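You operate a simulated robot arm through the tools that you are given. There is no shell and no other tool. Be economical: measure what you need, move in short steps, check, and stop when the job is done.

You run a simulated robot arm. Do the job below in one go: nothing can be reset, and whatever is moved stays where it is left.

JOB
Rinse the old colour out of the narrow brush, then paint the white test card's band green.
Fine: no other colour gets into the pot; rinse again, brush into the brush jar, lid on. A coat counts when it lies all over at full strength: go over it till it gets no stronger.

It is judged by the outcome, as a careful person would: the job done as asked, and still so three seconds after it is handed in. It fails if anything else is knocked over, pushed out of place, dropped, spilled or broken. Lids that push on must go on centred and level and be pressed home; caps that screw on are set level and turned clockwise until they are tight.

ROBOT AND FRAMES
A 6-joint arm with a two-finger parallel gripper, fixed in place. Base frame: the origin is at the foot of the arm, x ahead of it, y to its left, z up; the work surface is at about z = 0.76. Lengths are in m, angles in degrees, forces in N, time in s.
With the tool pointing down near the work surface it reaches from about 0.1 to 0.84 m from the base axis. Its first joint turns from -115.0 to 115.0 degrees. Payload 4.2 kg.
The TCP is the grasp point between the finger pads, 0.023 m short of the fingertips. In the tool frame z runs along the fingers and y along their closing line. The gripper opens to 0.094 m. The fingers are 0.038 m wide and 0.01 m thick; the gripper's body (0.054 by 0.096 m) begins 0.039 m behind the TCP.
Orientation is that of the tool frame in the base frame, as a unit quaternion [x, y, z, w]. With the fingers straight down and closing along the base's y, the tool's x points along the base's -x, its y along +y and its z along -z.

CONTROLS
- The arm moves only by the tool apply_moves. Its argument "plan" is a list of rows, each a list of 7 numbers: the shift along the tool's x, y, z in mm, then the turn, a rotation vector about the tool's x, y, z in degrees, then the finger opening in mm, from 0 to 94. In form: [[tx, ty, tz, rx, ry, rz, gripper], ...]. A call has 1 to 20 rows; each row shifts and turns the commanded pose from where the row before left it, along the tool's axes as they then stand. Rows are played at 5 a second. More than 0.05 m and 8.6 degrees between two rows, or a gripper value outside its range, and nothing of the call is played. A pose out of reach is approached as far as the arm can. The call stops where the force on the tool passes 40 N (or 10 N more than at its start, if that is more) or the arm is blocked; 0.2 s more then pass. The fingers move at their own pace (about 0.108 m/s each) and stop on an object; they squeeze with about 42 N. The grip force told is the motor's: it shows also when the fingers shut on nothing. Time passes only in rows, and 0.2 s behind the last, so rows that do not move let the fingers close. It gives the time, the measured TCP pose, the force on the tool (base axes), the opening and the grip force at its end, in the units of the frame above (readings bear some noise), with the torque about the TCP (base axes, N m) and any sound that the robot's microphone picked up, and new pictures: "views" is both (left out), scene, wrist or none.
- Cameras (640 x 400 px; columns grow to the right, rows downward): "scene" is fixed at [0.0496, 0.5015, 1.5597]; the picture's right is [-0.46, -0.89, 0.00], its down [-0.53, 0.27, -0.80] and it looks along [0.71, -0.37, -0.60] (base axes); focal length 324 px, centre (320, 200). "wrist" rides on the gripper at [0.086, 0.016, -0.075] in the tool frame; the picture's right is [-0.18, 0.98, 0.00], its down [-0.58, -0.11, -0.81] and it looks along [-0.79, -0.15, 0.59] (tool axes); focal length 243 px, centre (320, 200). There is no depth. A picture from a camera that has moved, and an enlarged one, comes with that camera's place and axes in the base frame and with its lens.
- lift_body(by): slides the trunk up (or, below 0, down) by that many m; the arm rides with it, the base frame stays. It gives what a move gives, with no picture.
- inspect(camera, box): a new picture of the part [left, top, right, bottom] of that camera's present view, enlarged. No time passes.
- job_done(): hands the job in; it is judged then, once.

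Go step by step. Nothing tells you positions but the pictures and the camera data: compare them with the known pose of the tool, close in by small moves and look again before you grip or let go. The budget is 120 turns and 200 pictures, counting those below and the enlarged ones. Unless the task says otherwise, let go and move clear before handing in, and close with one line.

The tools are called after "Request:" as name(argument=value, ...) on one line, values as JSON. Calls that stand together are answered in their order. apply_moves: Moves the arm, as the interface text tells. Its arguments: {"type":"object","properties":{"plan":{"type":"array","items":{"type":"array","items":{"type":"number"}}},"views":{"type":"string","enum":["both","scene","wrist","none"]}},"required":["plan"]} The other tools are called the same way: lift_body (by) slides the trunk up or down; inspect (camera, box) takes an enlarged picture of a part of a camera's view; job_done () hands the job in.

At the start:

```text
clock: 0.0
position: [0.5938, -0.1097, 1.1659]
tool_rot: [-0.001, 1.0, 0.0, -0.001]
ft_force: [0.0, -0.5, -0.4]
moment: [0.03, -0.02, -0.01]
width: 0.094
finger_force: 0.1
trunk travel left (down, up): [-0.825, 0.165]
```

scene: 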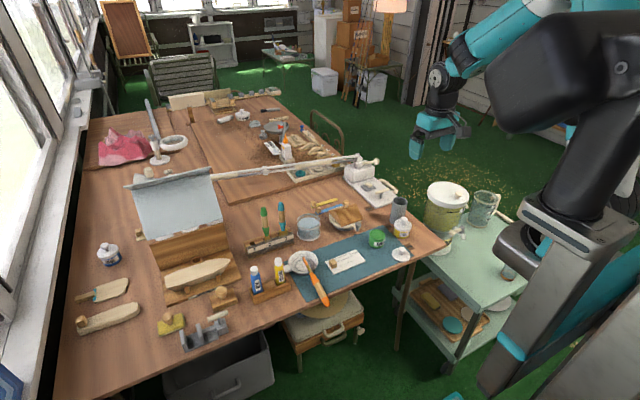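
wrist: 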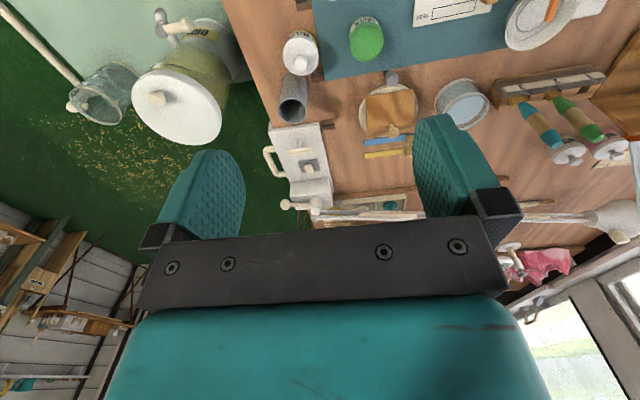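

I see a workbench with paint pots, brushes and a test card on a blue mat. I'll look at these closer before moving.

Request:
inspect(camera="scene", box=[220, 190, 440, 320])

Request:
inspect(camera="wrist", box=[260, 0, 640, 230])

```text
2.91 times, centred on (330, 255) of scene
camera zoom: at [0.0496, 0.5015, 1.5597], right [-0.46, -0.89, 0.0], down [-0.53, 0.27, -0.8], along [0.71, -0.37, -0.6], focal length 944 px, centre (291, 40)
```

zoom: 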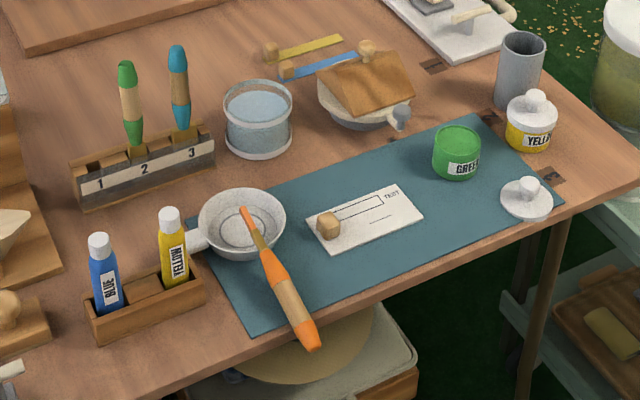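

```text
1.68 times, centred on (450, 115) of wrist
camera zoom: at [0.5062, -0.0935, 1.2394], right [0.18, 0.98, 0.0], down [0.58, -0.11, 0.81], along [0.79, -0.15, -0.59], focal length 409 px, centre (101, 343)
```

zoom: 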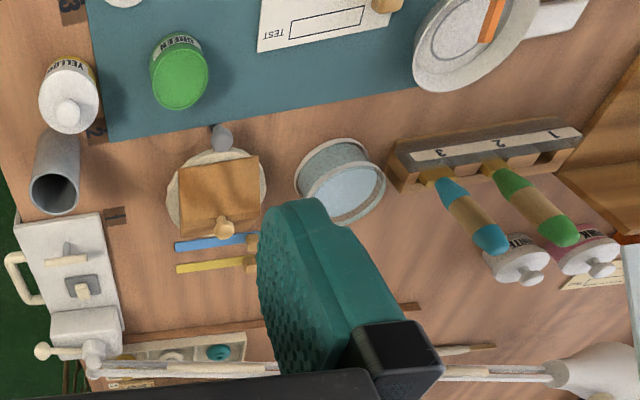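

Candidates: water glass, an orange brush resting on a dish, an open green pot, its lid, a grey jar and the card. I'll move the wrist camera to see the brushes more closely.

Request:
apply_moves(plan=[[22, 37, 9.5, 0, 0, 0, 94], [22, 37, 9.5, 0, 0, 0, 94], [22, 37, 9.5, 0, 0, 0, 94], [22, 37, 9.5, 0, 0, 0, 94], [22, 37, 9.5, 0, 0, 0, 94], [22, 37, 9.5, 0, 0, 0, 94], [22, 37, 9.5, 0, 0, 0, 94]], views="both")

```text
clock: 1.6
position: [0.4373, 0.1491, 1.0997]
tool_rot: [0.001, 1.0, 0.0, 0.0]
ft_force: [-0.4, -0.8, 0.5]
moment: [0.04, 0.02, 0.02]
width: 0.0941
finger_force: 0.0
trunk travel left (down, up): [-0.825, 0.165]
camera wrist: at [0.3513, 0.1661, 1.1741], right [0.19, 0.98, 0.0], down [0.58, -0.11, 0.81], along [0.79, -0.15, -0.59], focal length 243 px, centre (320, 200)
```

scene: 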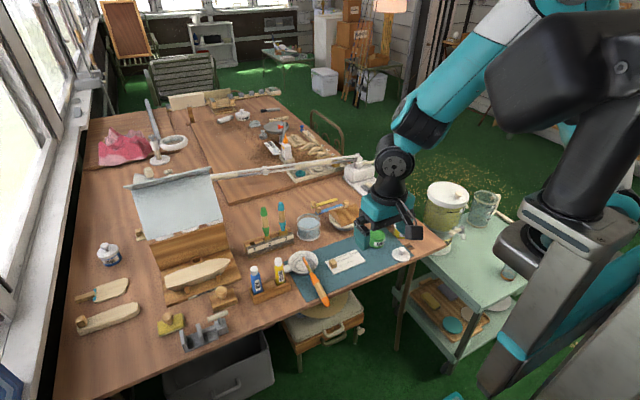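
wrist: 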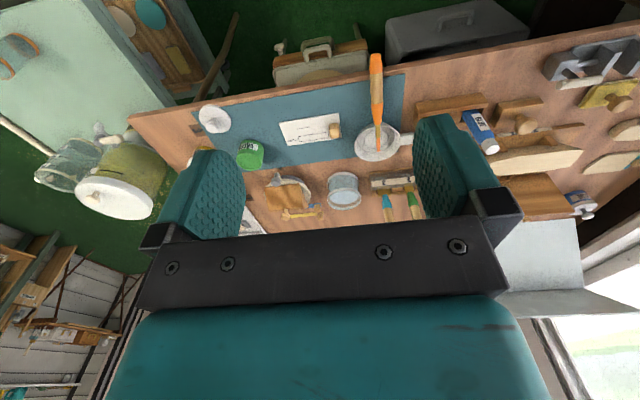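

I'm zooming in on the brush, card and rack.

Request:
inspect(camera="wrist", box=[180, 40, 440, 240])

Request:
inspect(camera="scene", box=[240, 190, 350, 310])

```text
2.00 times, centred on (310, 140) of wrist
camera zoom: at [0.3513, 0.1661, 1.1741], right [0.19, 0.98, 0.0], down [0.58, -0.11, 0.81], along [0.79, -0.15, -0.59], focal length 485 px, centre (340, 320)
```

zoom: 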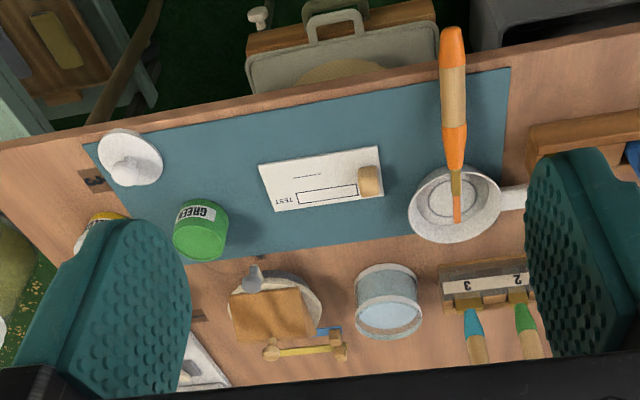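

```text
3.33 times, centred on (295, 250) of scene
camera zoom: at [0.0496, 0.5015, 1.5597], right [-0.46, -0.89, 0.0], down [-0.53, 0.27, -0.8], along [0.71, -0.37, -0.6], focal length 1082 px, centre (403, 33)
```

zoom: 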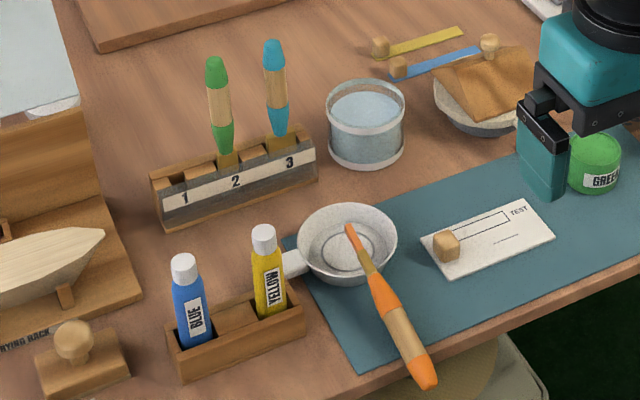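

The orange brush (narrow, with orange bristles) rests on the dish along x. Its butt overhangs the table edge at about (0.53, 0.22). I'll pitch the gripper forward so I can take the butt in line with the brush.

Request:
apply_moves(plan=[[0, 10, 0, 0, -8, 0, 94], [0, 10, 0, 0, -8, 0, 94], [0, 10, 0, 0, -8, 0, 94], [0, 10, 0, 0, -8, 0, 94], [0, 10, 0, 0, -8, 0, 94], [0, 10, 0, 0, -8, 0, 94], [0, 10, 0, 0, -8, 0, 94], [0, 0, 0, 0, -8, 0, 94]], views="both")

```text
clock: 3.4
position: [0.495, 0.1907, 1.15]
tool_rot: [0.119, 0.855, 0.023, 0.504]
ft_force: [-1.1, -1.1, 0.4]
moment: [-0.03, -0.02, 0.0]
width: 0.0938
finger_force: 0.1
trunk travel left (down, up): [-0.825, 0.165]
stopped in row 8: the arm was blocked; the commanded pose is now the measured one
camera wrist: at [0.3936, 0.2325, 1.1157], right [0.26, 0.91, 0.31], down [-0.45, -0.17, 0.88], along [0.85, -0.37, 0.37], focal length 243 px, centre (320, 200)
```

scene: 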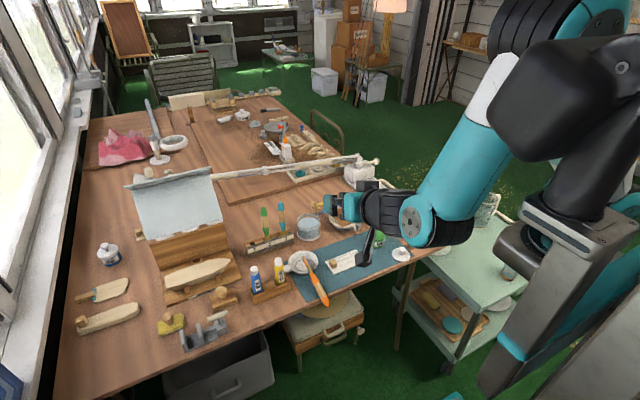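
wrist: 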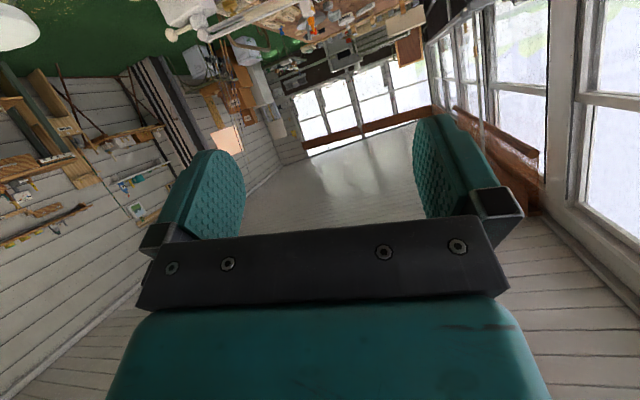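

The arm hit a reach limit close to its body at this height. I'll straighten the orientation further out and lower the trunk.

Request:
apply_moves(plan=[[0, 7, 0, -2.2, 0.5, -6.6, 94], [0, 8, 0, -2.2, 0.5, -6.6, 94], [0, 8, 0, 0, 0, 0, 94]], views="none")

Request:
lift_body(by=-0.25)

```text
clock: 4.2
position: [0.4976, 0.2145, 1.1518]
tool_rot: [-0.002, 0.866, -0.002, 0.5]
ft_force: [0.5, 0.6, 0.0]
moment: [-0.02, 0.02, 0.02]
width: 0.094
finger_force: 0.2
trunk travel left (down, up): [-0.825, 0.165]
```

```text
clock: 6.7
position: [0.4963, 0.2143, 0.9017]
tool_rot: [-0.002, 0.866, -0.002, 0.5]
ft_force: [-0.2, 0.0, -0.1]
moment: [-0.03, -0.04, -0.01]
width: 0.0943
finger_force: 0.1
trunk travel left (down, up): [-0.575, 0.415]
```

Now the pose is clean: pitched 60° forward, at z 0.90. Checking the view.

Request:
apply_moves(plan=[[0, 0, 0, 0, 0, 0, 94]], views="both")

Request:
inspect(camera="scene", box=[240, 230, 400, 330])

```text
clock: 7.1
position: [0.4971, 0.2149, 0.9018]
tool_rot: [-0.003, 0.866, -0.002, 0.5]
ft_force: [0.0, -0.7, -0.5]
moment: [0.0, 0.01, -0.01]
width: 0.0938
finger_force: 0.1
trunk travel left (down, up): [-0.575, 0.415]
camera wrist: at [0.3881, 0.2311, 0.8633], right [0.09, 0.98, 0.15], down [-0.41, -0.11, 0.91], along [0.91, -0.14, 0.39], focal length 243 px, centre (320, 200)
```

scene: 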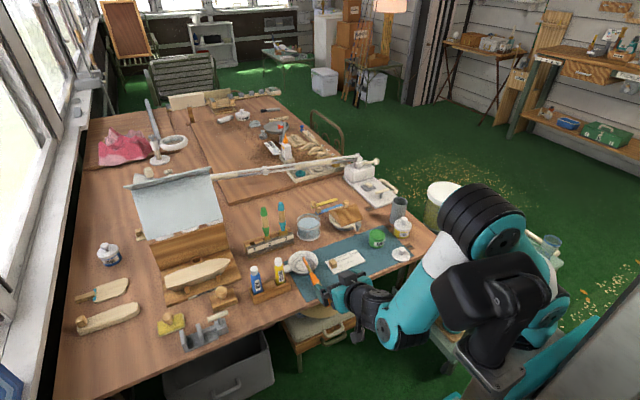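
wrist: 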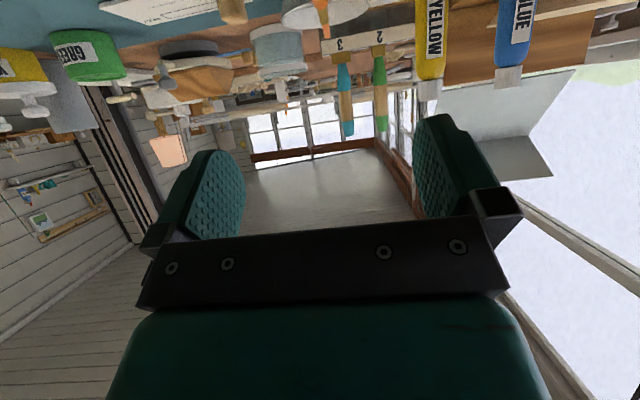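

```text
4.00 times, centred on (320, 280) of scene
camera zoom: at [0.0496, 0.5015, 1.5597], right [-0.46, -0.89, 0.0], down [-0.53, 0.27, -0.8], along [0.71, -0.37, -0.6], focal length 1298 px, centre (320, -120)
```

zoom: 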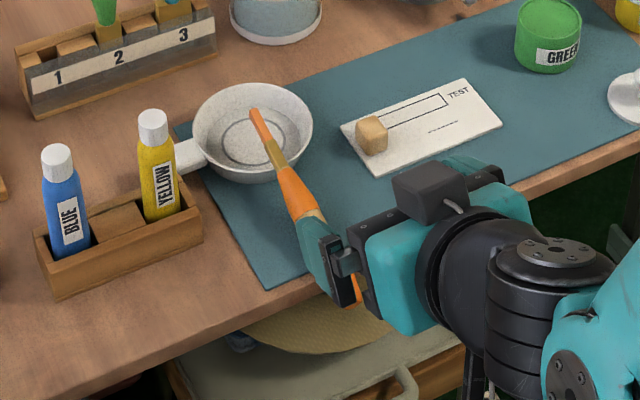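

I'll go lower and a bit back so the wrist camera sees the butt of the brush side-on.

Request:
apply_moves(plan=[[34, 2, 9, 0, 0, 0, 94], [34, 2, 9, 0, 0, 0, 94], [34, 1, 9, 0, 0, 0, 94]], views="wrist")

Request:
inspect(camera="scene", box=[240, 230, 400, 330])

```text
clock: 8.1
position: [0.5, 0.1984, 0.8068]
tool_rot: [0.047, 0.864, -0.015, 0.501]
ft_force: [1.1, -0.2, 0.0]
moment: [-0.01, -0.01, -0.02]
width: 0.0941
finger_force: 0.1
trunk travel left (down, up): [-0.575, 0.415]
stopped in row 3: the arm was blocked; the commanded pose is now the measured one
camera wrist: at [0.3942, 0.2253, 0.7687], right [0.19, 0.97, 0.18], down [-0.42, -0.09, 0.9], along [0.89, -0.24, 0.39], focal length 243 px, centre (320, 200)
```

wrist: 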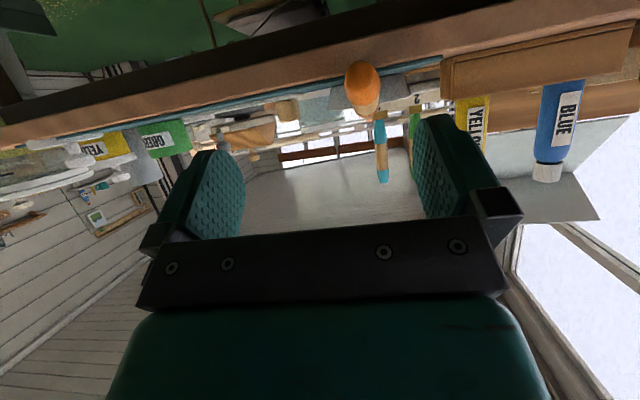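

```text
4.00 times, centred on (320, 280) of scene
camera zoom: at [0.0496, 0.5015, 1.5597], right [-0.46, -0.89, 0.0], down [-0.53, 0.27, -0.8], along [0.71, -0.37, -0.6], focal length 1298 px, centre (320, -120)
```

zoom: 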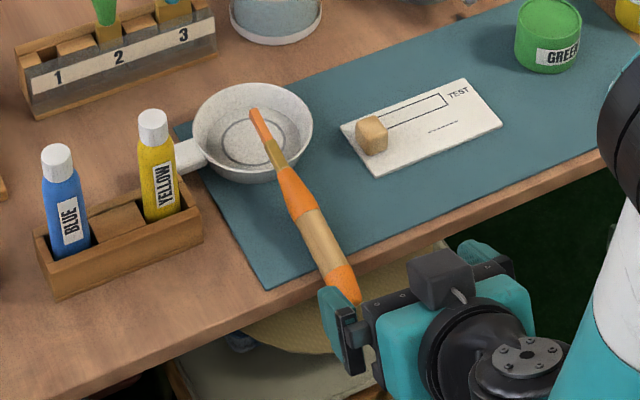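

The butt is at about (0.53, 0.2215, 0.770). I'll trade trunk height for arm height to get away from the reach limit, and straighten again.

Request:
apply_moves(plan=[[-39, 11, -22, -2.1, 0, -1.9, 94], [-39, 11, -22, -2.1, 0, -1.9, 94]], views="none")

Request:
lift_body(by=-0.11)

```text
clock: 8.9
position: [0.5244, 0.1935, 0.8901]
tool_rot: [0.029, 0.865, -0.032, 0.499]
ft_force: [-0.5, 0.1, -0.5]
moment: [0.01, 0.0, 0.01]
width: 0.094
finger_force: 0.0
trunk travel left (down, up): [-0.575, 0.415]
stopped in row 2: the arm was blocked; the commanded pose is now the measured one
```

```text
clock: 10.4
position: [0.524, 0.1934, 0.781]
tool_rot: [0.028, 0.866, -0.03, 0.498]
ft_force: [0.5, 0.6, 0.0]
moment: [0.01, 0.02, -0.01]
width: 0.0938
finger_force: 0.1
trunk travel left (down, up): [-0.465, 0.525]
```

The gripper straddles the butt height now. I'll straighten and shift in y in small steps.

Request:
apply_moves(plan=[[0, 7, 0, -1.2, 0, -0.3, 94], [0, 7, 0, -1.2, 0, -0.3, 94], [0, 7, 0, -1.1, 0, -0.3, 94], [0, 7, 0, -1.1, 0, -0.2, 94]], views="wrist")

Request:
inspect(camera="scene", box=[260, 230, 380, 305])

```text
clock: 11.4
position: [0.5271, 0.222, 0.7813]
tool_rot: [0.002, 0.866, 0.0, 0.499]
ft_force: [0.2, 0.0, 0.4]
moment: [-0.02, 0.02, 0.01]
width: 0.0939
finger_force: 0.0
trunk travel left (down, up): [-0.465, 0.525]
camera wrist: at [0.4185, 0.2376, 0.7424], right [0.1, 0.98, 0.16], down [-0.41, -0.11, 0.91], along [0.91, -0.15, 0.39], focal length 243 px, centre (320, 200)
```

wrist: 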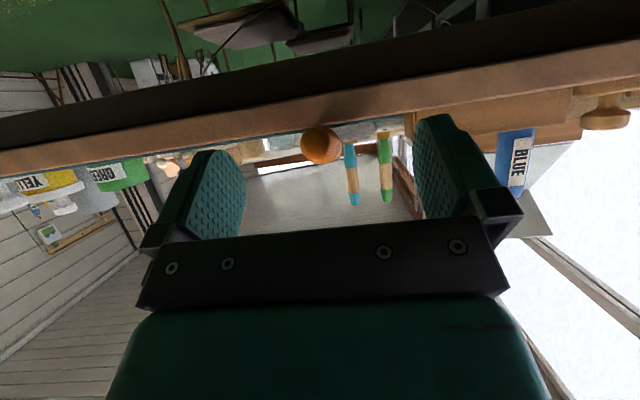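

```text
5.33 times, centred on (320, 268) of scene
camera zoom: at [0.0496, 0.5015, 1.5597], right [-0.46, -0.89, 0.0], down [-0.53, 0.27, -0.8], along [0.71, -0.37, -0.6], focal length 1730 px, centre (320, -160)
```

zoom: 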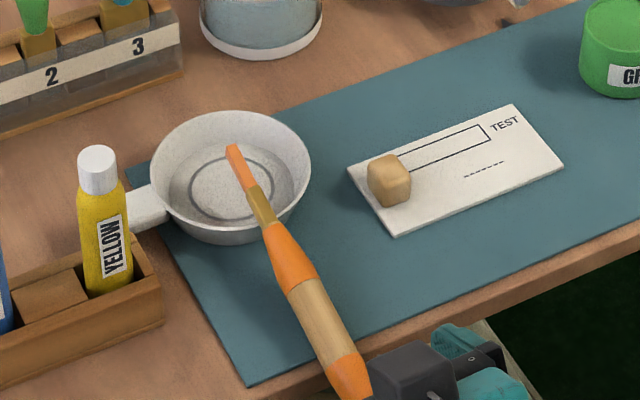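

The butt end is at about x 0.539, y 0.222, z 0.768. I'll try pitching the tool closer to horizontal so the brush ends up more in line with it.

Request:
apply_moves(plan=[[0, 0, 0, 0, -5, 0, 94], [0, 0, 0, 0, -5, 0, 94], [0, 0, 0, 0, -5, 0, 94]], views="none")

```text
clock: 12.2
position: [0.5265, 0.2201, 0.7815]
tool_rot: [0.003, 0.793, 0.0, 0.609]
ft_force: [0.2, -0.2, -0.3]
moment: [-0.02, -0.02, -0.02]
width: 0.0941
finger_force: 0.0
trunk travel left (down, up): [-0.465, 0.525]
```

That worked (75°). Pitching slightly more.

Request:
apply_moves(plan=[[0, 0, 0, 0, -5, 0, 94], [0, 0, 0, 0, -5, 0, 94], [0, 0, 0, 0, -5, 0, 94]], views="none")

```text
clock: 13.0
position: [0.5338, 0.222, 0.7865]
tool_rot: [0.012, 0.744, -0.003, 0.668]
ft_force: [0.0, 0.4, -0.8]
moment: [-0.01, 0.03, 0.01]
width: 0.0944
finger_force: 0.0
out of reach, approached as far as the arm can: row 2, 3
trunk travel left (down, up): [-0.465, 0.525]
```

Pitched 84°, nearly in line with the brush. I'll edge in to the butt and close.

Request:
apply_moves(plan=[[5, 0, 3, 0, 3, 0, 94], [6, 0, 3, 0, 3, 0, 94], [0, 0, 0, 0, 0, 0, 94]], views="wrist")

Request:
inspect(camera="scene", box=[260, 230, 380, 305])

```text
clock: 13.8
position: [0.5369, 0.2194, 0.7696]
tool_rot: [0.007, 0.779, -0.01, 0.627]
ft_force: [0.9, -0.1, -0.9]
moment: [0.01, 0.02, -0.01]
width: 0.0938
finger_force: 0.1
trunk travel left (down, up): [-0.465, 0.525]
camera wrist: at [0.4467, 0.2377, 0.7006], right [0.06, 0.98, 0.17], down [-0.66, -0.09, 0.74], along [0.74, -0.16, 0.65], focal length 243 px, centre (320, 200)
```

wrist: 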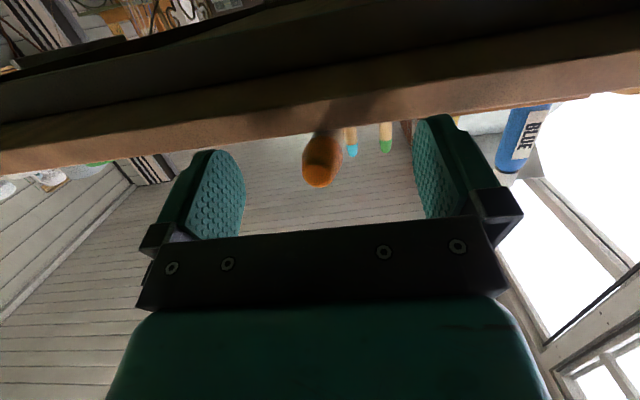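

```text
5.33 times, centred on (320, 268) of scene
camera zoom: at [0.0496, 0.5015, 1.5597], right [-0.46, -0.89, 0.0], down [-0.53, 0.27, -0.8], along [0.71, -0.37, -0.6], focal length 1730 px, centre (320, -160)
```

zoom: 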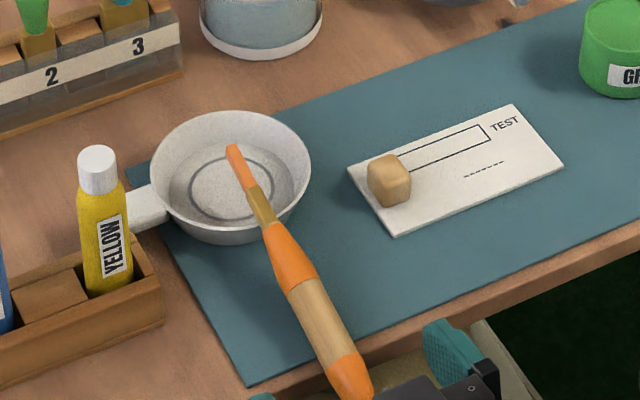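

Aligned in y and z. Advancing 3 mm and closing.

Request:
apply_moves(plan=[[0, 0, 3, 0, 0, 0, 94], [0, 0, 0, 0, 0, 0, 50], [0, 0, 0, 0, 0, 0, 20], [0, 0, 0, 0, 0, 0, 0], [0, 0, 0, 0, 0, 0, 0], [0, 0, 0, 0, 0, 0, 0]], views="wrist")

Request:
inspect(camera="scene", box=[260, 230, 380, 305])

```text
clock: 15.2
position: [0.5384, 0.2226, 0.7719]
tool_rot: [0.007, 0.779, -0.005, 0.627]
ft_force: [-0.1, -0.1, 2.5]
moment: [0.03, -0.1, 0.0]
width: 0.019
finger_force: 41.6
trunk travel left (down, up): [-0.465, 0.525]
camera wrist: at [0.4476, 0.2402, 0.7018], right [0.05, 0.98, 0.18], down [-0.67, -0.1, 0.74], along [0.74, -0.16, 0.65], focal length 243 px, centre (320, 200)
```

wrist: 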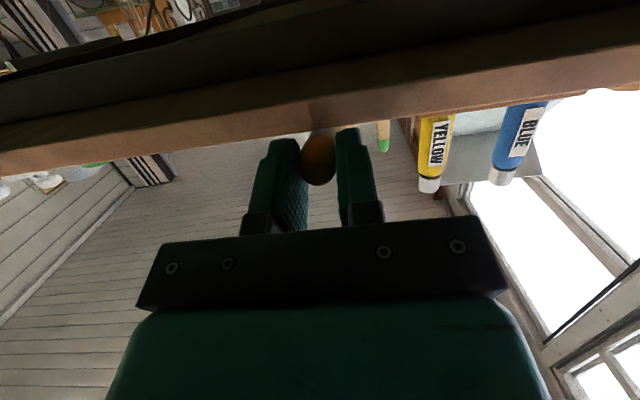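

```text
5.33 times, centred on (320, 268) of scene
camera zoom: at [0.0496, 0.5015, 1.5597], right [-0.46, -0.89, 0.0], down [-0.53, 0.27, -0.8], along [0.71, -0.37, -0.6], focal length 1730 px, centre (320, -160)
```

zoom: 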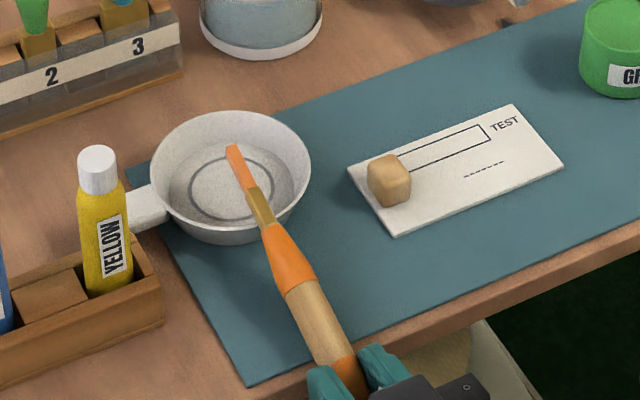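

The brush is gripped (19 mm). Lifting straight up with the trunk.

Request:
lift_body(by=0.2)

Request:
apply_moves(plan=[[0, 0, 0, 0, 0, 0, 0]], views="both")

Request:
inspect(camera="scene", box=[240, 200, 400, 300])

```text
clock: 17.3
position: [0.5376, 0.2214, 0.9702]
tool_rot: [0.006, 0.779, -0.005, 0.627]
ft_force: [-1.1, -0.9, -0.7]
moment: [-0.01, -0.01, 0.04]
width: 0.0188
finger_force: 42.0
trunk travel left (down, up): [-0.665, 0.325]
```

```text
clock: 17.7
position: [0.5388, 0.2226, 0.9703]
tool_rot: [0.004, 0.779, -0.004, 0.627]
ft_force: [-0.5, -0.5, 0.4]
moment: [0.02, 0.01, 0.0]
width: 0.019
finger_force: 41.7
trunk travel left (down, up): [-0.665, 0.325]
camera wrist: at [0.4473, 0.2402, 0.9013], right [0.05, 0.98, 0.18], down [-0.67, -0.1, 0.74], along [0.74, -0.16, 0.65], focal length 243 px, centre (320, 200)
```

scene: 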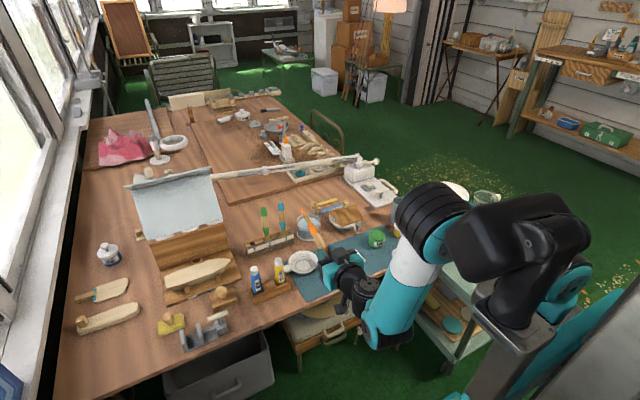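
wrist: 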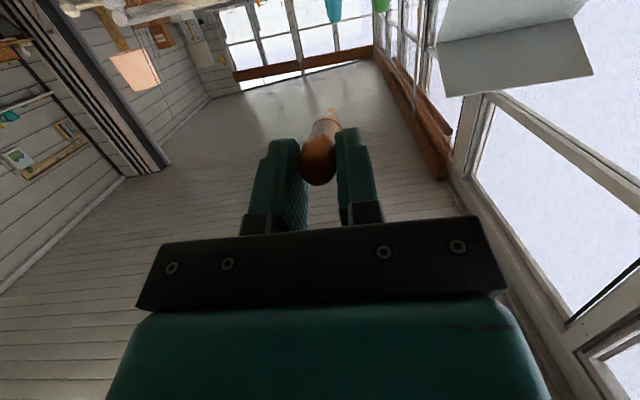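

```text
4.00 times, centred on (320, 250) of scene
camera zoom: at [0.0496, 0.5015, 1.5597], right [-0.46, -0.89, 0.0], down [-0.53, 0.27, -0.8], along [0.71, -0.37, -0.6], focal length 1298 px, centre (320, 0)
```

zoom: 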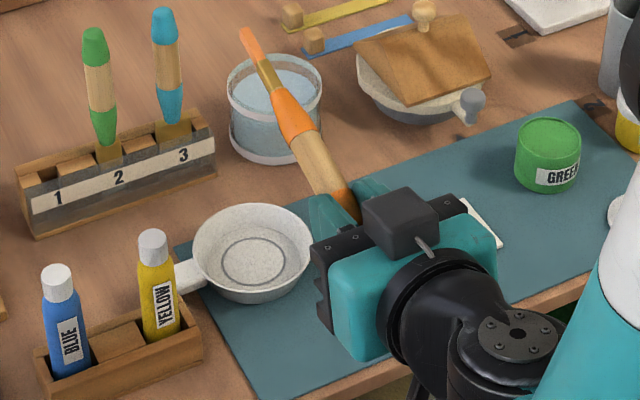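

The brush is held firmly, its axis about 20° off the tool axis. The water jar is at about (0.83, 0.136), radius about 41 mm, rim at z 0.82. I'll raise the trunk, then rotate the tool to point down.

Request:
lift_body(by=0.12)

Request:
apply_moves(plan=[[0, 0, 0, 0, 7.77, 0, 0], [0, 0, 0, 0, 7.77, 0, 0], [0, 0, 0, 0, 7.77, 0, 0], [0, 0, 0, 0, 7.77, 0, 0], [0, 0, 0, 0, 7.77, 0, 0], [0, 0, 0, 0, 7.77, 0, 0], [0, 0, 0, 0, 7.77, 0, 0], [0, 0, 0, 0, 7.77, 0, 0], [0, 0, 0, 0, 7.77, 0, 0], [0, 0, 0, 0, 7.77, 0, 0]], views="both")

```text
clock: 19.2
position: [0.5388, 0.2225, 1.0911]
tool_rot: [0.005, 0.778, -0.004, 0.628]
ft_force: [-0.2, 1.1, -0.5]
moment: [0.0, 0.01, -0.01]
width: 0.0188
finger_force: 42.2
trunk travel left (down, up): [-0.785, 0.205]
```

```text
clock: 21.4
position: [0.5339, 0.2268, 1.0916]
tool_rot: [-0.001, 1.0, 0.0, 0.0]
ft_force: [-0.4, 0.0, 0.2]
moment: [0.02, -0.05, -0.06]
width: 0.0188
finger_force: 42.5
trunk travel left (down, up): [-0.785, 0.205]
camera wrist: at [0.4476, 0.2433, 1.1647], right [0.18, 0.98, 0.0], down [0.58, -0.11, 0.8], along [0.79, -0.15, -0.59], focal length 243 px, centre (320, 200)
```

scene: 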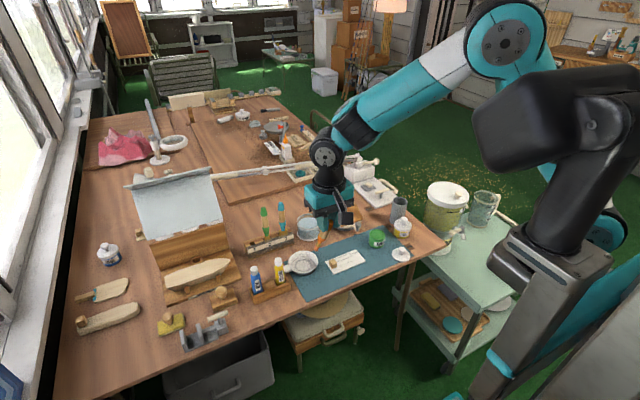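
wrist: 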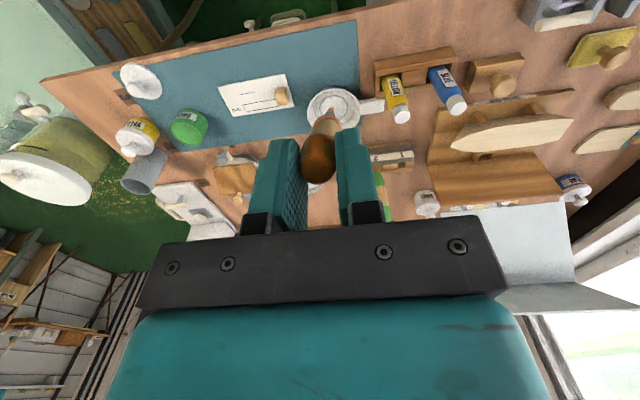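

Now I'll measure the brush tip from both cameras.

Request:
inspect(camera="scene", box=[280, 190, 400, 265])

Request:
inspect(camera="wrist", box=[200, 50, 400, 190])

```text
5.33 times, centred on (340, 228) of scene
camera zoom: at [0.0496, 0.5015, 1.5597], right [-0.46, -0.89, 0.0], down [-0.53, 0.27, -0.8], along [0.71, -0.37, -0.6], focal length 1730 px, centre (213, 53)
```

zoom: 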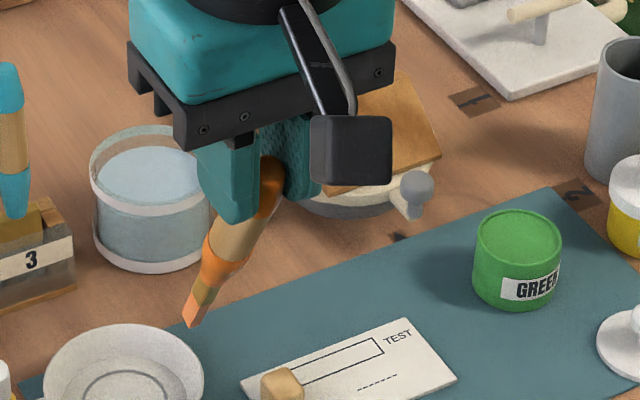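

```text
2.86 times, centred on (300, 120) of wrist
camera zoom: at [0.4476, 0.2433, 1.1647], right [0.18, 0.98, 0.0], down [0.58, -0.11, 0.8], along [0.79, -0.15, -0.59], focal length 693 px, centre (377, 429)
```

zoom: 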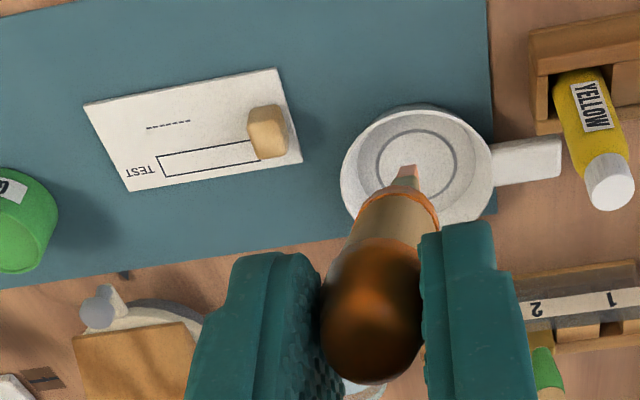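

The tip is at TCP + (0.070, 0, −0.166), confirmed by both cameras. Moving above the water jar.

Request:
apply_moves(plan=[[-38, -15, 0, 0, 0, 0, 0], [-38, -15, 0, 0, 0, 0, 0], [-38, -15, 0, 0, 0, 0, 0], [-38, -15, 0, 0, 0, 0, 0], [-38, -15, 0, 0, 0, 0, 0], [-38, -14, 0, 0, 0, 0, 0], [0, 0, 25, 0, 0, 0, 0], [0, 0, 25, 0, 0, 0, 0], [0, 0, 0, 0, 0, 0, 0]], views="both")

Request:
inspect(camera="scene", box=[260, 180, 380, 255])

Request:
inspect(camera="wrist", box=[200, 50, 400, 190])

```text
clock: 23.4
position: [0.7637, 0.1367, 1.0395]
tool_rot: [0.002, 1.0, 0.0, 0.0]
ft_force: [-0.6, -0.7, -1.1]
moment: [-0.01, 0.03, 0.03]
width: 0.0188
finger_force: 41.8
trunk travel left (down, up): [-0.785, 0.205]
camera wrist: at [0.6769, 0.1522, 1.1138], right [0.19, 0.98, 0.0], down [0.58, -0.11, 0.81], along [0.79, -0.15, -0.59], focal length 243 px, centre (320, 200)
```

scene: 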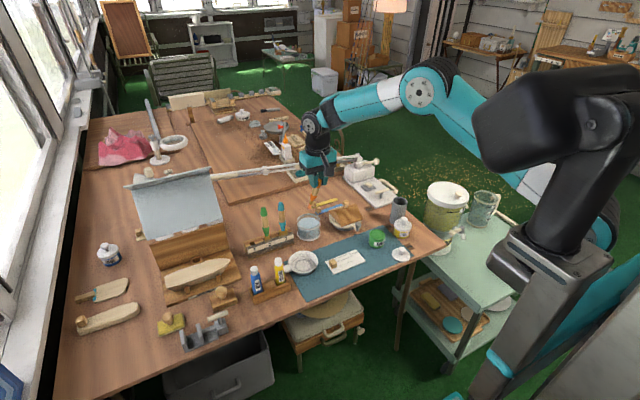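
wrist: 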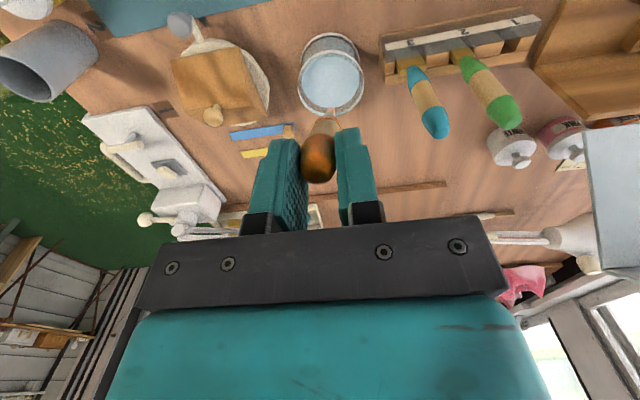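

```text
5.33 times, centred on (320, 218) of scene
camera zoom: at [0.0496, 0.5015, 1.5597], right [-0.46, -0.89, 0.0], down [-0.53, 0.27, -0.8], along [0.71, -0.37, -0.6], focal length 1730 px, centre (320, 107)
```

zoom: 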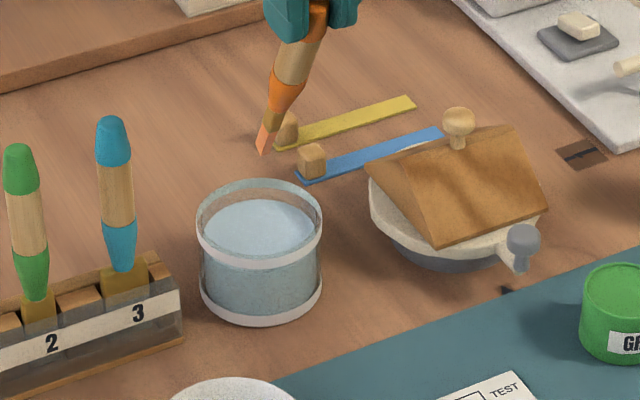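

```text
2.86 times, centred on (300, 120) of wrist
camera zoom: at [0.6769, 0.1522, 1.1138], right [0.19, 0.98, 0.0], down [0.58, -0.11, 0.81], along [0.79, -0.15, -0.59], focal length 693 px, centre (377, 429)
```

zoom: 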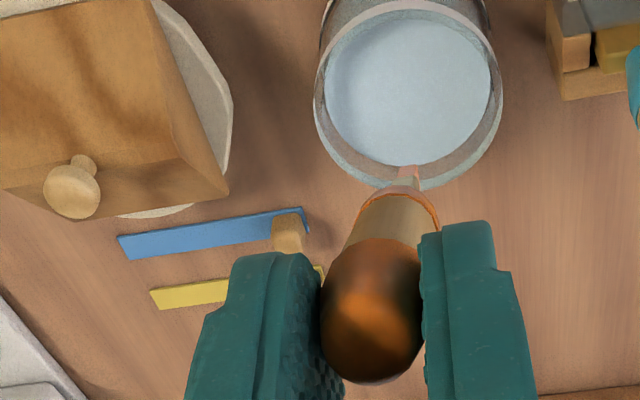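

The tip is right above the jar centre (0.833, 0.137). Descending into the water and swishing gently.

Request:
apply_moves(plan=[[0, 0, 24, 0, 0, 0, 0], [0, 0, 24, 0, 0, 0, 0], [0, 0, 24, 0, 0, 0, 0], [0, 0, 21, 0, 0, 0, 0], [0, 0, 0, 0, 0, 0, 0]], views="scene")

Request:
inspect(camera="scene", box=[260, 180, 380, 255])

```text
clock: 24.6
position: [0.7628, 0.136, 0.9481]
tool_rot: [0.001, 1.0, 0.0, 0.0]
ft_force: [-0.4, 0.9, 0.8]
moment: [-0.05, -0.01, -0.01]
width: 0.0187
finger_force: 42.1
trunk travel left (down, up): [-0.785, 0.205]
```

scene: 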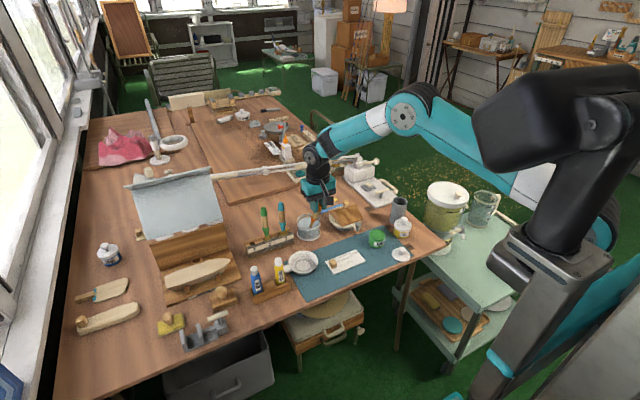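

```text
5.33 times, centred on (320, 218) of scene
camera zoom: at [0.0496, 0.5015, 1.5597], right [-0.46, -0.89, 0.0], down [-0.53, 0.27, -0.8], along [0.71, -0.37, -0.6], focal length 1730 px, centre (320, 107)
```

zoom: 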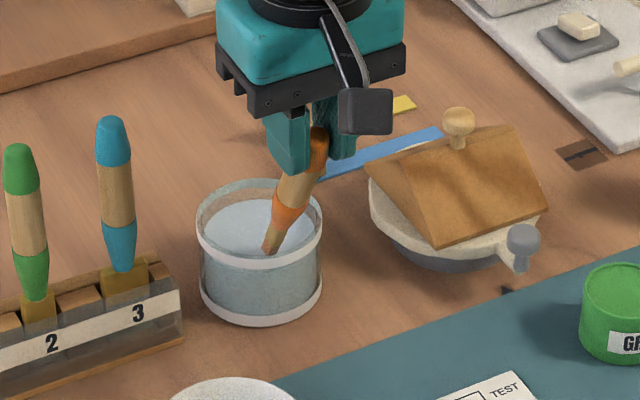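

The bristles are in the water. Swishing.

Request:
apply_moves(plan=[[0, 12, 0, 0, 0, 0, 0], [0, -24, 0, 0, 0, 0, 0], [0, 24, 0, 0, 0, 0, 0], [0, -24, 0, 0, 0, 0, 0], [0, 24, 0, 0, 0, 0, 0], [0, -24, 0, 0, 0, 0, 0], [0, 24, 0, 0, 0, 0, 0], [0, -24, 0, 0, 0, 0, 0], [0, 12, 0, 0, 0, 0, 0], [10, 0, 0, 0, 0, 0, 0], [-20, 0, 0, 0, 0, 0, 0], [20, 0, 0, 0, 0, 0, 0], [-20, 0, 0, 0, 0, 0, 0], [20, 0, 0, 0, 0, 0, 0], [-20, 0, 0, 0, 0, 0, 0], [20, 0, 0, 0, 0, 0, 0], [-10, 0, 0, 0, 0, 0, 0]], views="none")

Request:
inspect(camera="scene", box=[280, 205, 340, 245])

Request:
apply_moves(plan=[[0, 0, -25, 0, 0, 0, 0], [0, 0, -25, 0, 0, 0, 0], [0, 0, -25, 0, 0, 0, 0], [0, 0, -20, 0, 0, 0, 0], [0, 0, 0, 0, 0, 0, 0]], views="none")

Request:
inspect(camera="scene", box=[260, 180, 380, 255])

```text
clock: 28.2
position: [0.7614, 0.138, 0.9497]
tool_rot: [0.001, 1.0, 0.0, 0.0]
ft_force: [-0.2, 0.4, -0.2]
moment: [0.0, 0.0, -0.01]
width: 0.0188
finger_force: 42.1
trunk travel left (down, up): [-0.785, 0.205]
```

```text
10.00 times, centred on (310, 225) of scene
camera zoom: at [0.0496, 0.5015, 1.5597], right [-0.46, -0.89, 0.0], down [-0.53, 0.27, -0.8], along [0.71, -0.37, -0.6], focal length 3245 px, centre (420, -50)
```

zoom: 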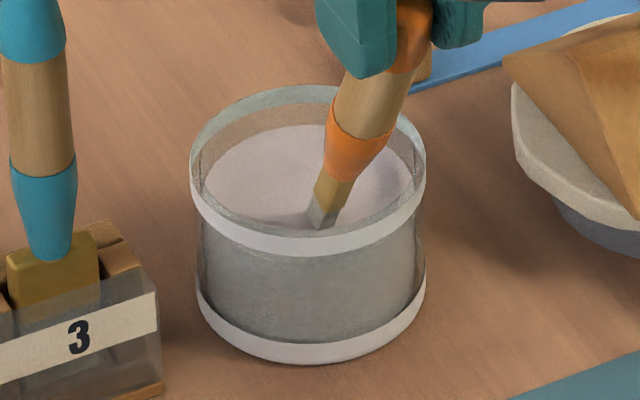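

```text
clock: 29.4
position: [0.7604, 0.1382, 1.0438]
tool_rot: [0.002, 1.0, -0.001, -0.001]
ft_force: [0.2, 0.2, -0.7]
moment: [-0.01, -0.02, 0.0]
width: 0.0188
finger_force: 42.5
trunk travel left (down, up): [-0.785, 0.205]
```

```text
5.33 times, centred on (320, 218) of scene
camera zoom: at [0.0496, 0.5015, 1.5597], right [-0.46, -0.89, 0.0], down [-0.53, 0.27, -0.8], along [0.71, -0.37, -0.6], focal length 1730 px, centre (320, 107)
```

zoom: 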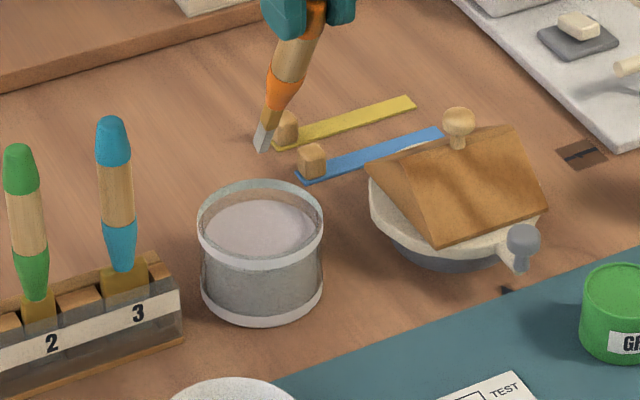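

The water has turned cloudy and the bristles look pale. Checking closely for any leftover orange.

Request:
inspect(camera="scene", box=[295, 185, 325, 213])

Request:
inspect(camera="wrist", box=[295, 80, 355, 130])

```text
14.29 times, centred on (310, 199) of scene
camera zoom: at [0.0496, 0.5015, 1.5597], right [-0.46, -0.89, 0.0], down [-0.53, 0.27, -0.8], along [0.71, -0.37, -0.6], focal length 4635 px, centre (463, 214)
```

zoom: 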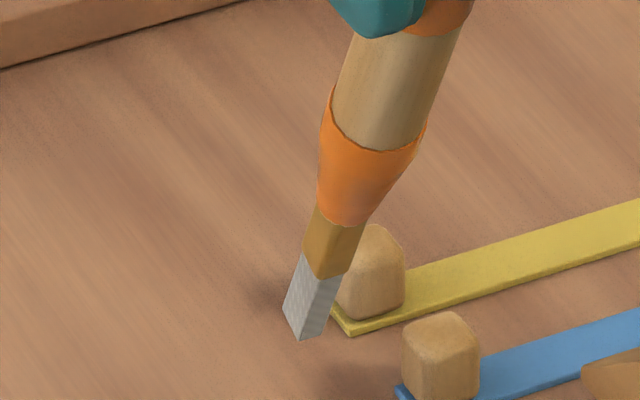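

```text
8.00 times, centred on (325, 105) of wrist
camera zoom: at [0.6743, 0.1551, 1.1182], right [0.19, 0.98, 0.0], down [0.58, -0.11, 0.81], along [0.79, -0.15, -0.59], focal length 1941 px, centre (280, 960)
```

zoom: 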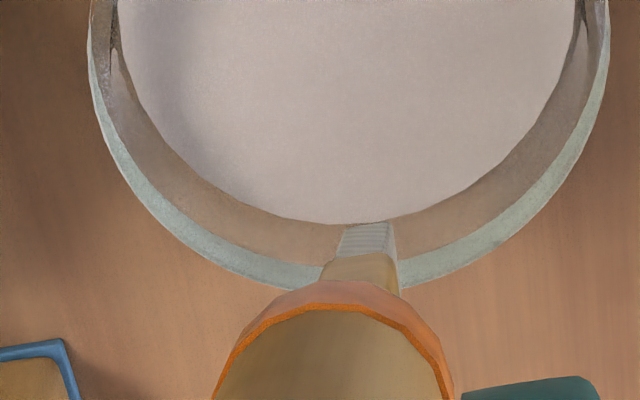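

The bristles are clean. Moving towards the green pot (about (0.687, −0.05)), staying high, and viewing the card and pot from the wrist on the way.

Request:
apply_moves(plan=[[0, 0, -35, 0, 0, 0, 0], [45, 0, 0, 0, 0, 0, 0], [45, 0, 0, 0, 0, 0, 0], [45, 0, 0, 0, 0, 0, 0], [8, -40, 0, 0, 0, 0, 0], [0, -40, 0, 0, 0, 0, 0], [0, -40, 0, 0, 0, 0, 0], [0, -35, 0, 0, 0, 0, 0], [0, -33, 0, 0, 0, 0, 0], [0, 0, 0, 0, 0, 0, 0]], views="wrist")

Request:
inspect(camera="scene", box=[320, 200, 440, 275])

Request:
inspect(camera="wrist", box=[220, 20, 480, 180])

```text
clock: 31.6
position: [0.6176, -0.0507, 1.0783]
tool_rot: [0.001, 1.0, 0.0, 0.001]
ft_force: [0.6, -0.1, 0.0]
moment: [0.0, 0.02, 0.01]
width: 0.0188
finger_force: 41.9
trunk travel left (down, up): [-0.785, 0.205]
camera wrist: at [0.5302, -0.0345, 1.1516], right [0.18, 0.98, 0.0], down [0.58, -0.11, 0.81], along [0.79, -0.15, -0.59], focal length 243 px, centre (320, 200)
```

wrist: 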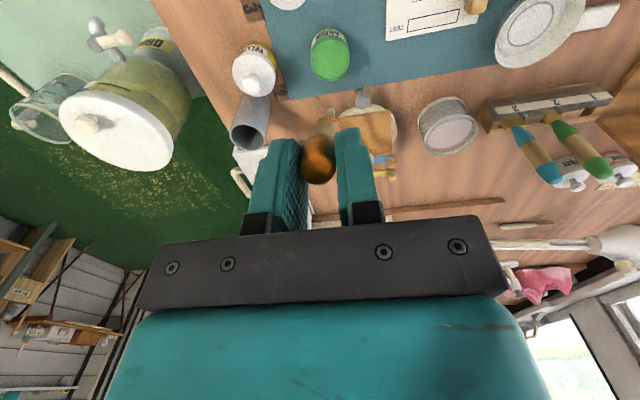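

```text
5.33 times, centred on (380, 238) of scene
camera zoom: at [0.0496, 0.5015, 1.5597], right [-0.46, -0.89, 0.0], down [-0.53, 0.27, -0.8], along [0.71, -0.37, -0.6], focal length 1730 px, centre (0, 0)
```

zoom: 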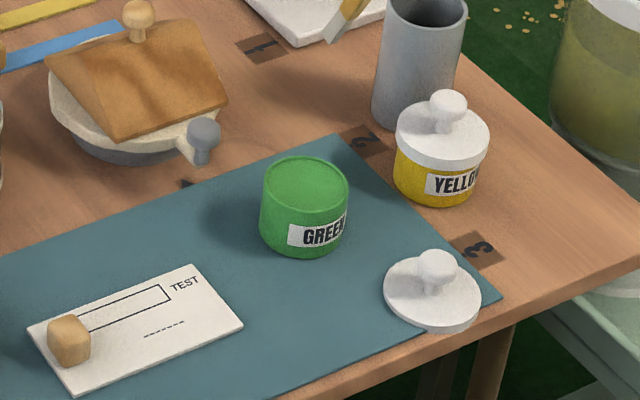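

```text
2.46 times, centred on (350, 100) of wrist
camera zoom: at [0.5302, -0.0345, 1.1516], right [0.18, 0.98, 0.0], down [0.58, -0.11, 0.81], along [0.79, -0.15, -0.59], focal length 597 px, centre (246, 446)
```

zoom: 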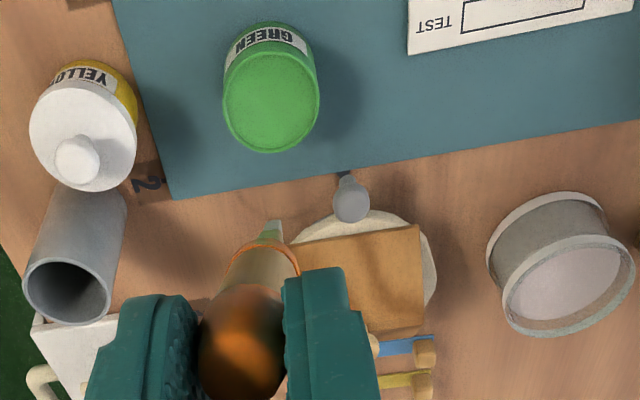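

The pot is at (0.684, −0.051) with its rim at z 0.80; the tip is nearly over the centre. Descending to just inside the rim.

Request:
apply_moves(plan=[[2, 0, 40, 0, 0, 0, 0], [0, 0, 40, 0, 0, 0, 0], [0, 0, 25, 0, 0, 0, 0], [0, 0, 10, 0, 0, 0, 0], [0, 0, 5, 0, 0, 0, 0], [0, 0, 0, 0, 0, 0, 0]], views="none")

Request:
inspect(camera="scene", box=[355, 215, 403, 250])

Request:
inspect(camera="wrist", box=[270, 60, 370, 140])

```text
clock: 33.1
position: [0.6143, -0.0499, 0.9589]
tool_rot: [0.001, 1.0, 0.0, 0.0]
ft_force: [-10.7, -0.7, 28.7]
moment: [-0.1, -0.33, -0.06]
width: 0.019
finger_force: 42.2
trunk travel left (down, up): [-0.785, 0.205]
stopped in row 6: the force on the tool passed its limit at 41 N (the readings are from after the stop); the commanded pose is now the measured one
```

```text
11.43 times, centred on (379, 232) of scene
camera zoom: at [0.0496, 0.5015, 1.5597], right [-0.46, -0.89, 0.0], down [-0.53, 0.27, -0.8], along [0.71, -0.37, -0.6], focal length 3708 px, centre (-354, -171)
```

zoom: 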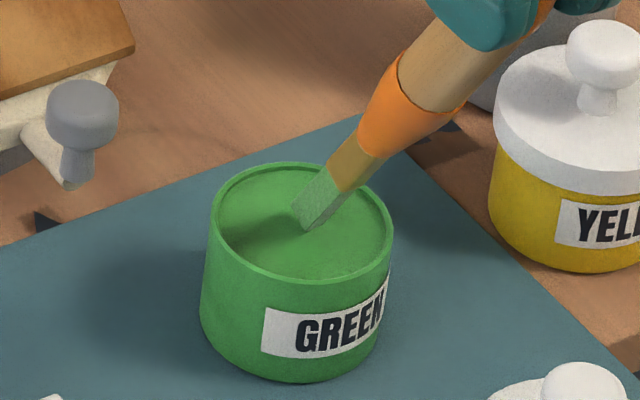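

```text
5.00 times, centred on (320, 100) of wrist
camera zoom: at [0.5283, -0.0344, 1.0333], right [0.19, 0.98, 0.0], down [0.58, -0.11, 0.81], along [0.79, -0.15, -0.59], focal length 1213 px, centre (320, 700)
```

zoom: 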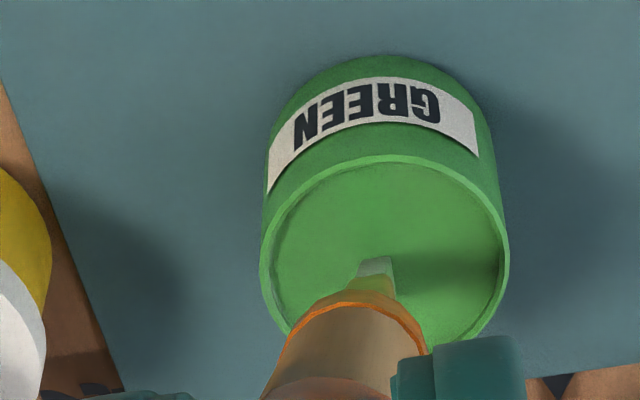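

The paint surface resists at tip z about 0.795, so I pressed too hard. I'll back off to a light touch and look again.

Request:
apply_moves(plan=[[0, 0, -2, 0, 0, 0, 0], [0, 0, 0, 0, 0, 0, 0]], views="none")

Request:
apply_moves(plan=[[0, 0, -30, 0, 0, 0, 0], [0, 0, -30, 0, 0, 0, 0], [0, 0, 0, 0, 0, 0, 0]], views="none")

Request:
inspect(camera="scene", box=[355, 195, 415, 250])

Request:
inspect(camera="wrist", box=[270, 60, 370, 140])

```text
clock: 33.7
position: [0.6169, -0.05, 0.9593]
tool_rot: [0.0, 1.0, 0.0, -0.001]
ft_force: [-4.1, 0.0, 9.2]
moment: [-0.03, -0.04, -0.05]
width: 0.0186
finger_force: 41.7
trunk travel left (down, up): [-0.785, 0.205]
```

```text
clock: 34.5
position: [0.6156, -0.0502, 1.0199]
tool_rot: [0.0, 1.0, 0.0, -0.001]
ft_force: [-0.3, 0.0, -0.4]
moment: [0.01, 0.02, 0.04]
width: 0.0186
finger_force: 41.7
trunk travel left (down, up): [-0.785, 0.205]
```

```text
7.27 times, centred on (385, 222) of scene
camera zoom: at [0.0496, 0.5015, 1.5597], right [-0.46, -0.89, 0.0], down [-0.53, 0.27, -0.8], along [0.71, -0.37, -0.6], focal length 2360 px, centre (-153, 36)
```

zoom: 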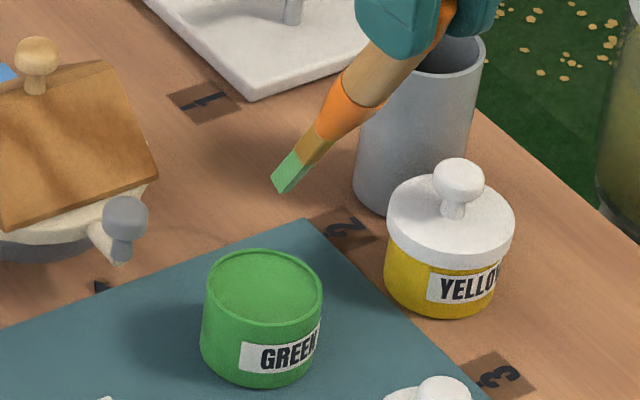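

```text
5.00 times, centred on (320, 100) of wrist
camera zoom: at [0.5289, -0.0343, 1.0934], right [0.18, 0.98, 0.0], down [0.58, -0.11, 0.81], along [0.79, -0.15, -0.59], focal length 1213 px, centre (320, 700)
```

zoom: 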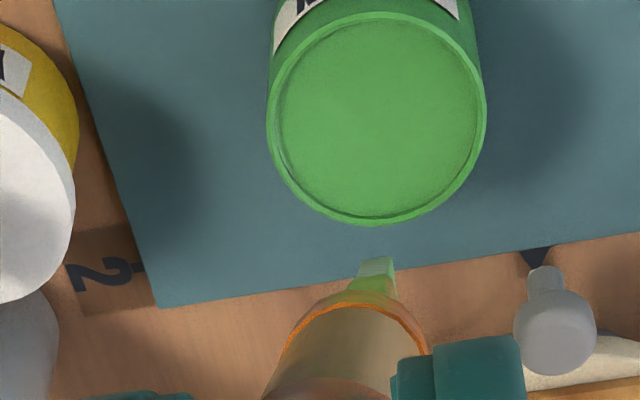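

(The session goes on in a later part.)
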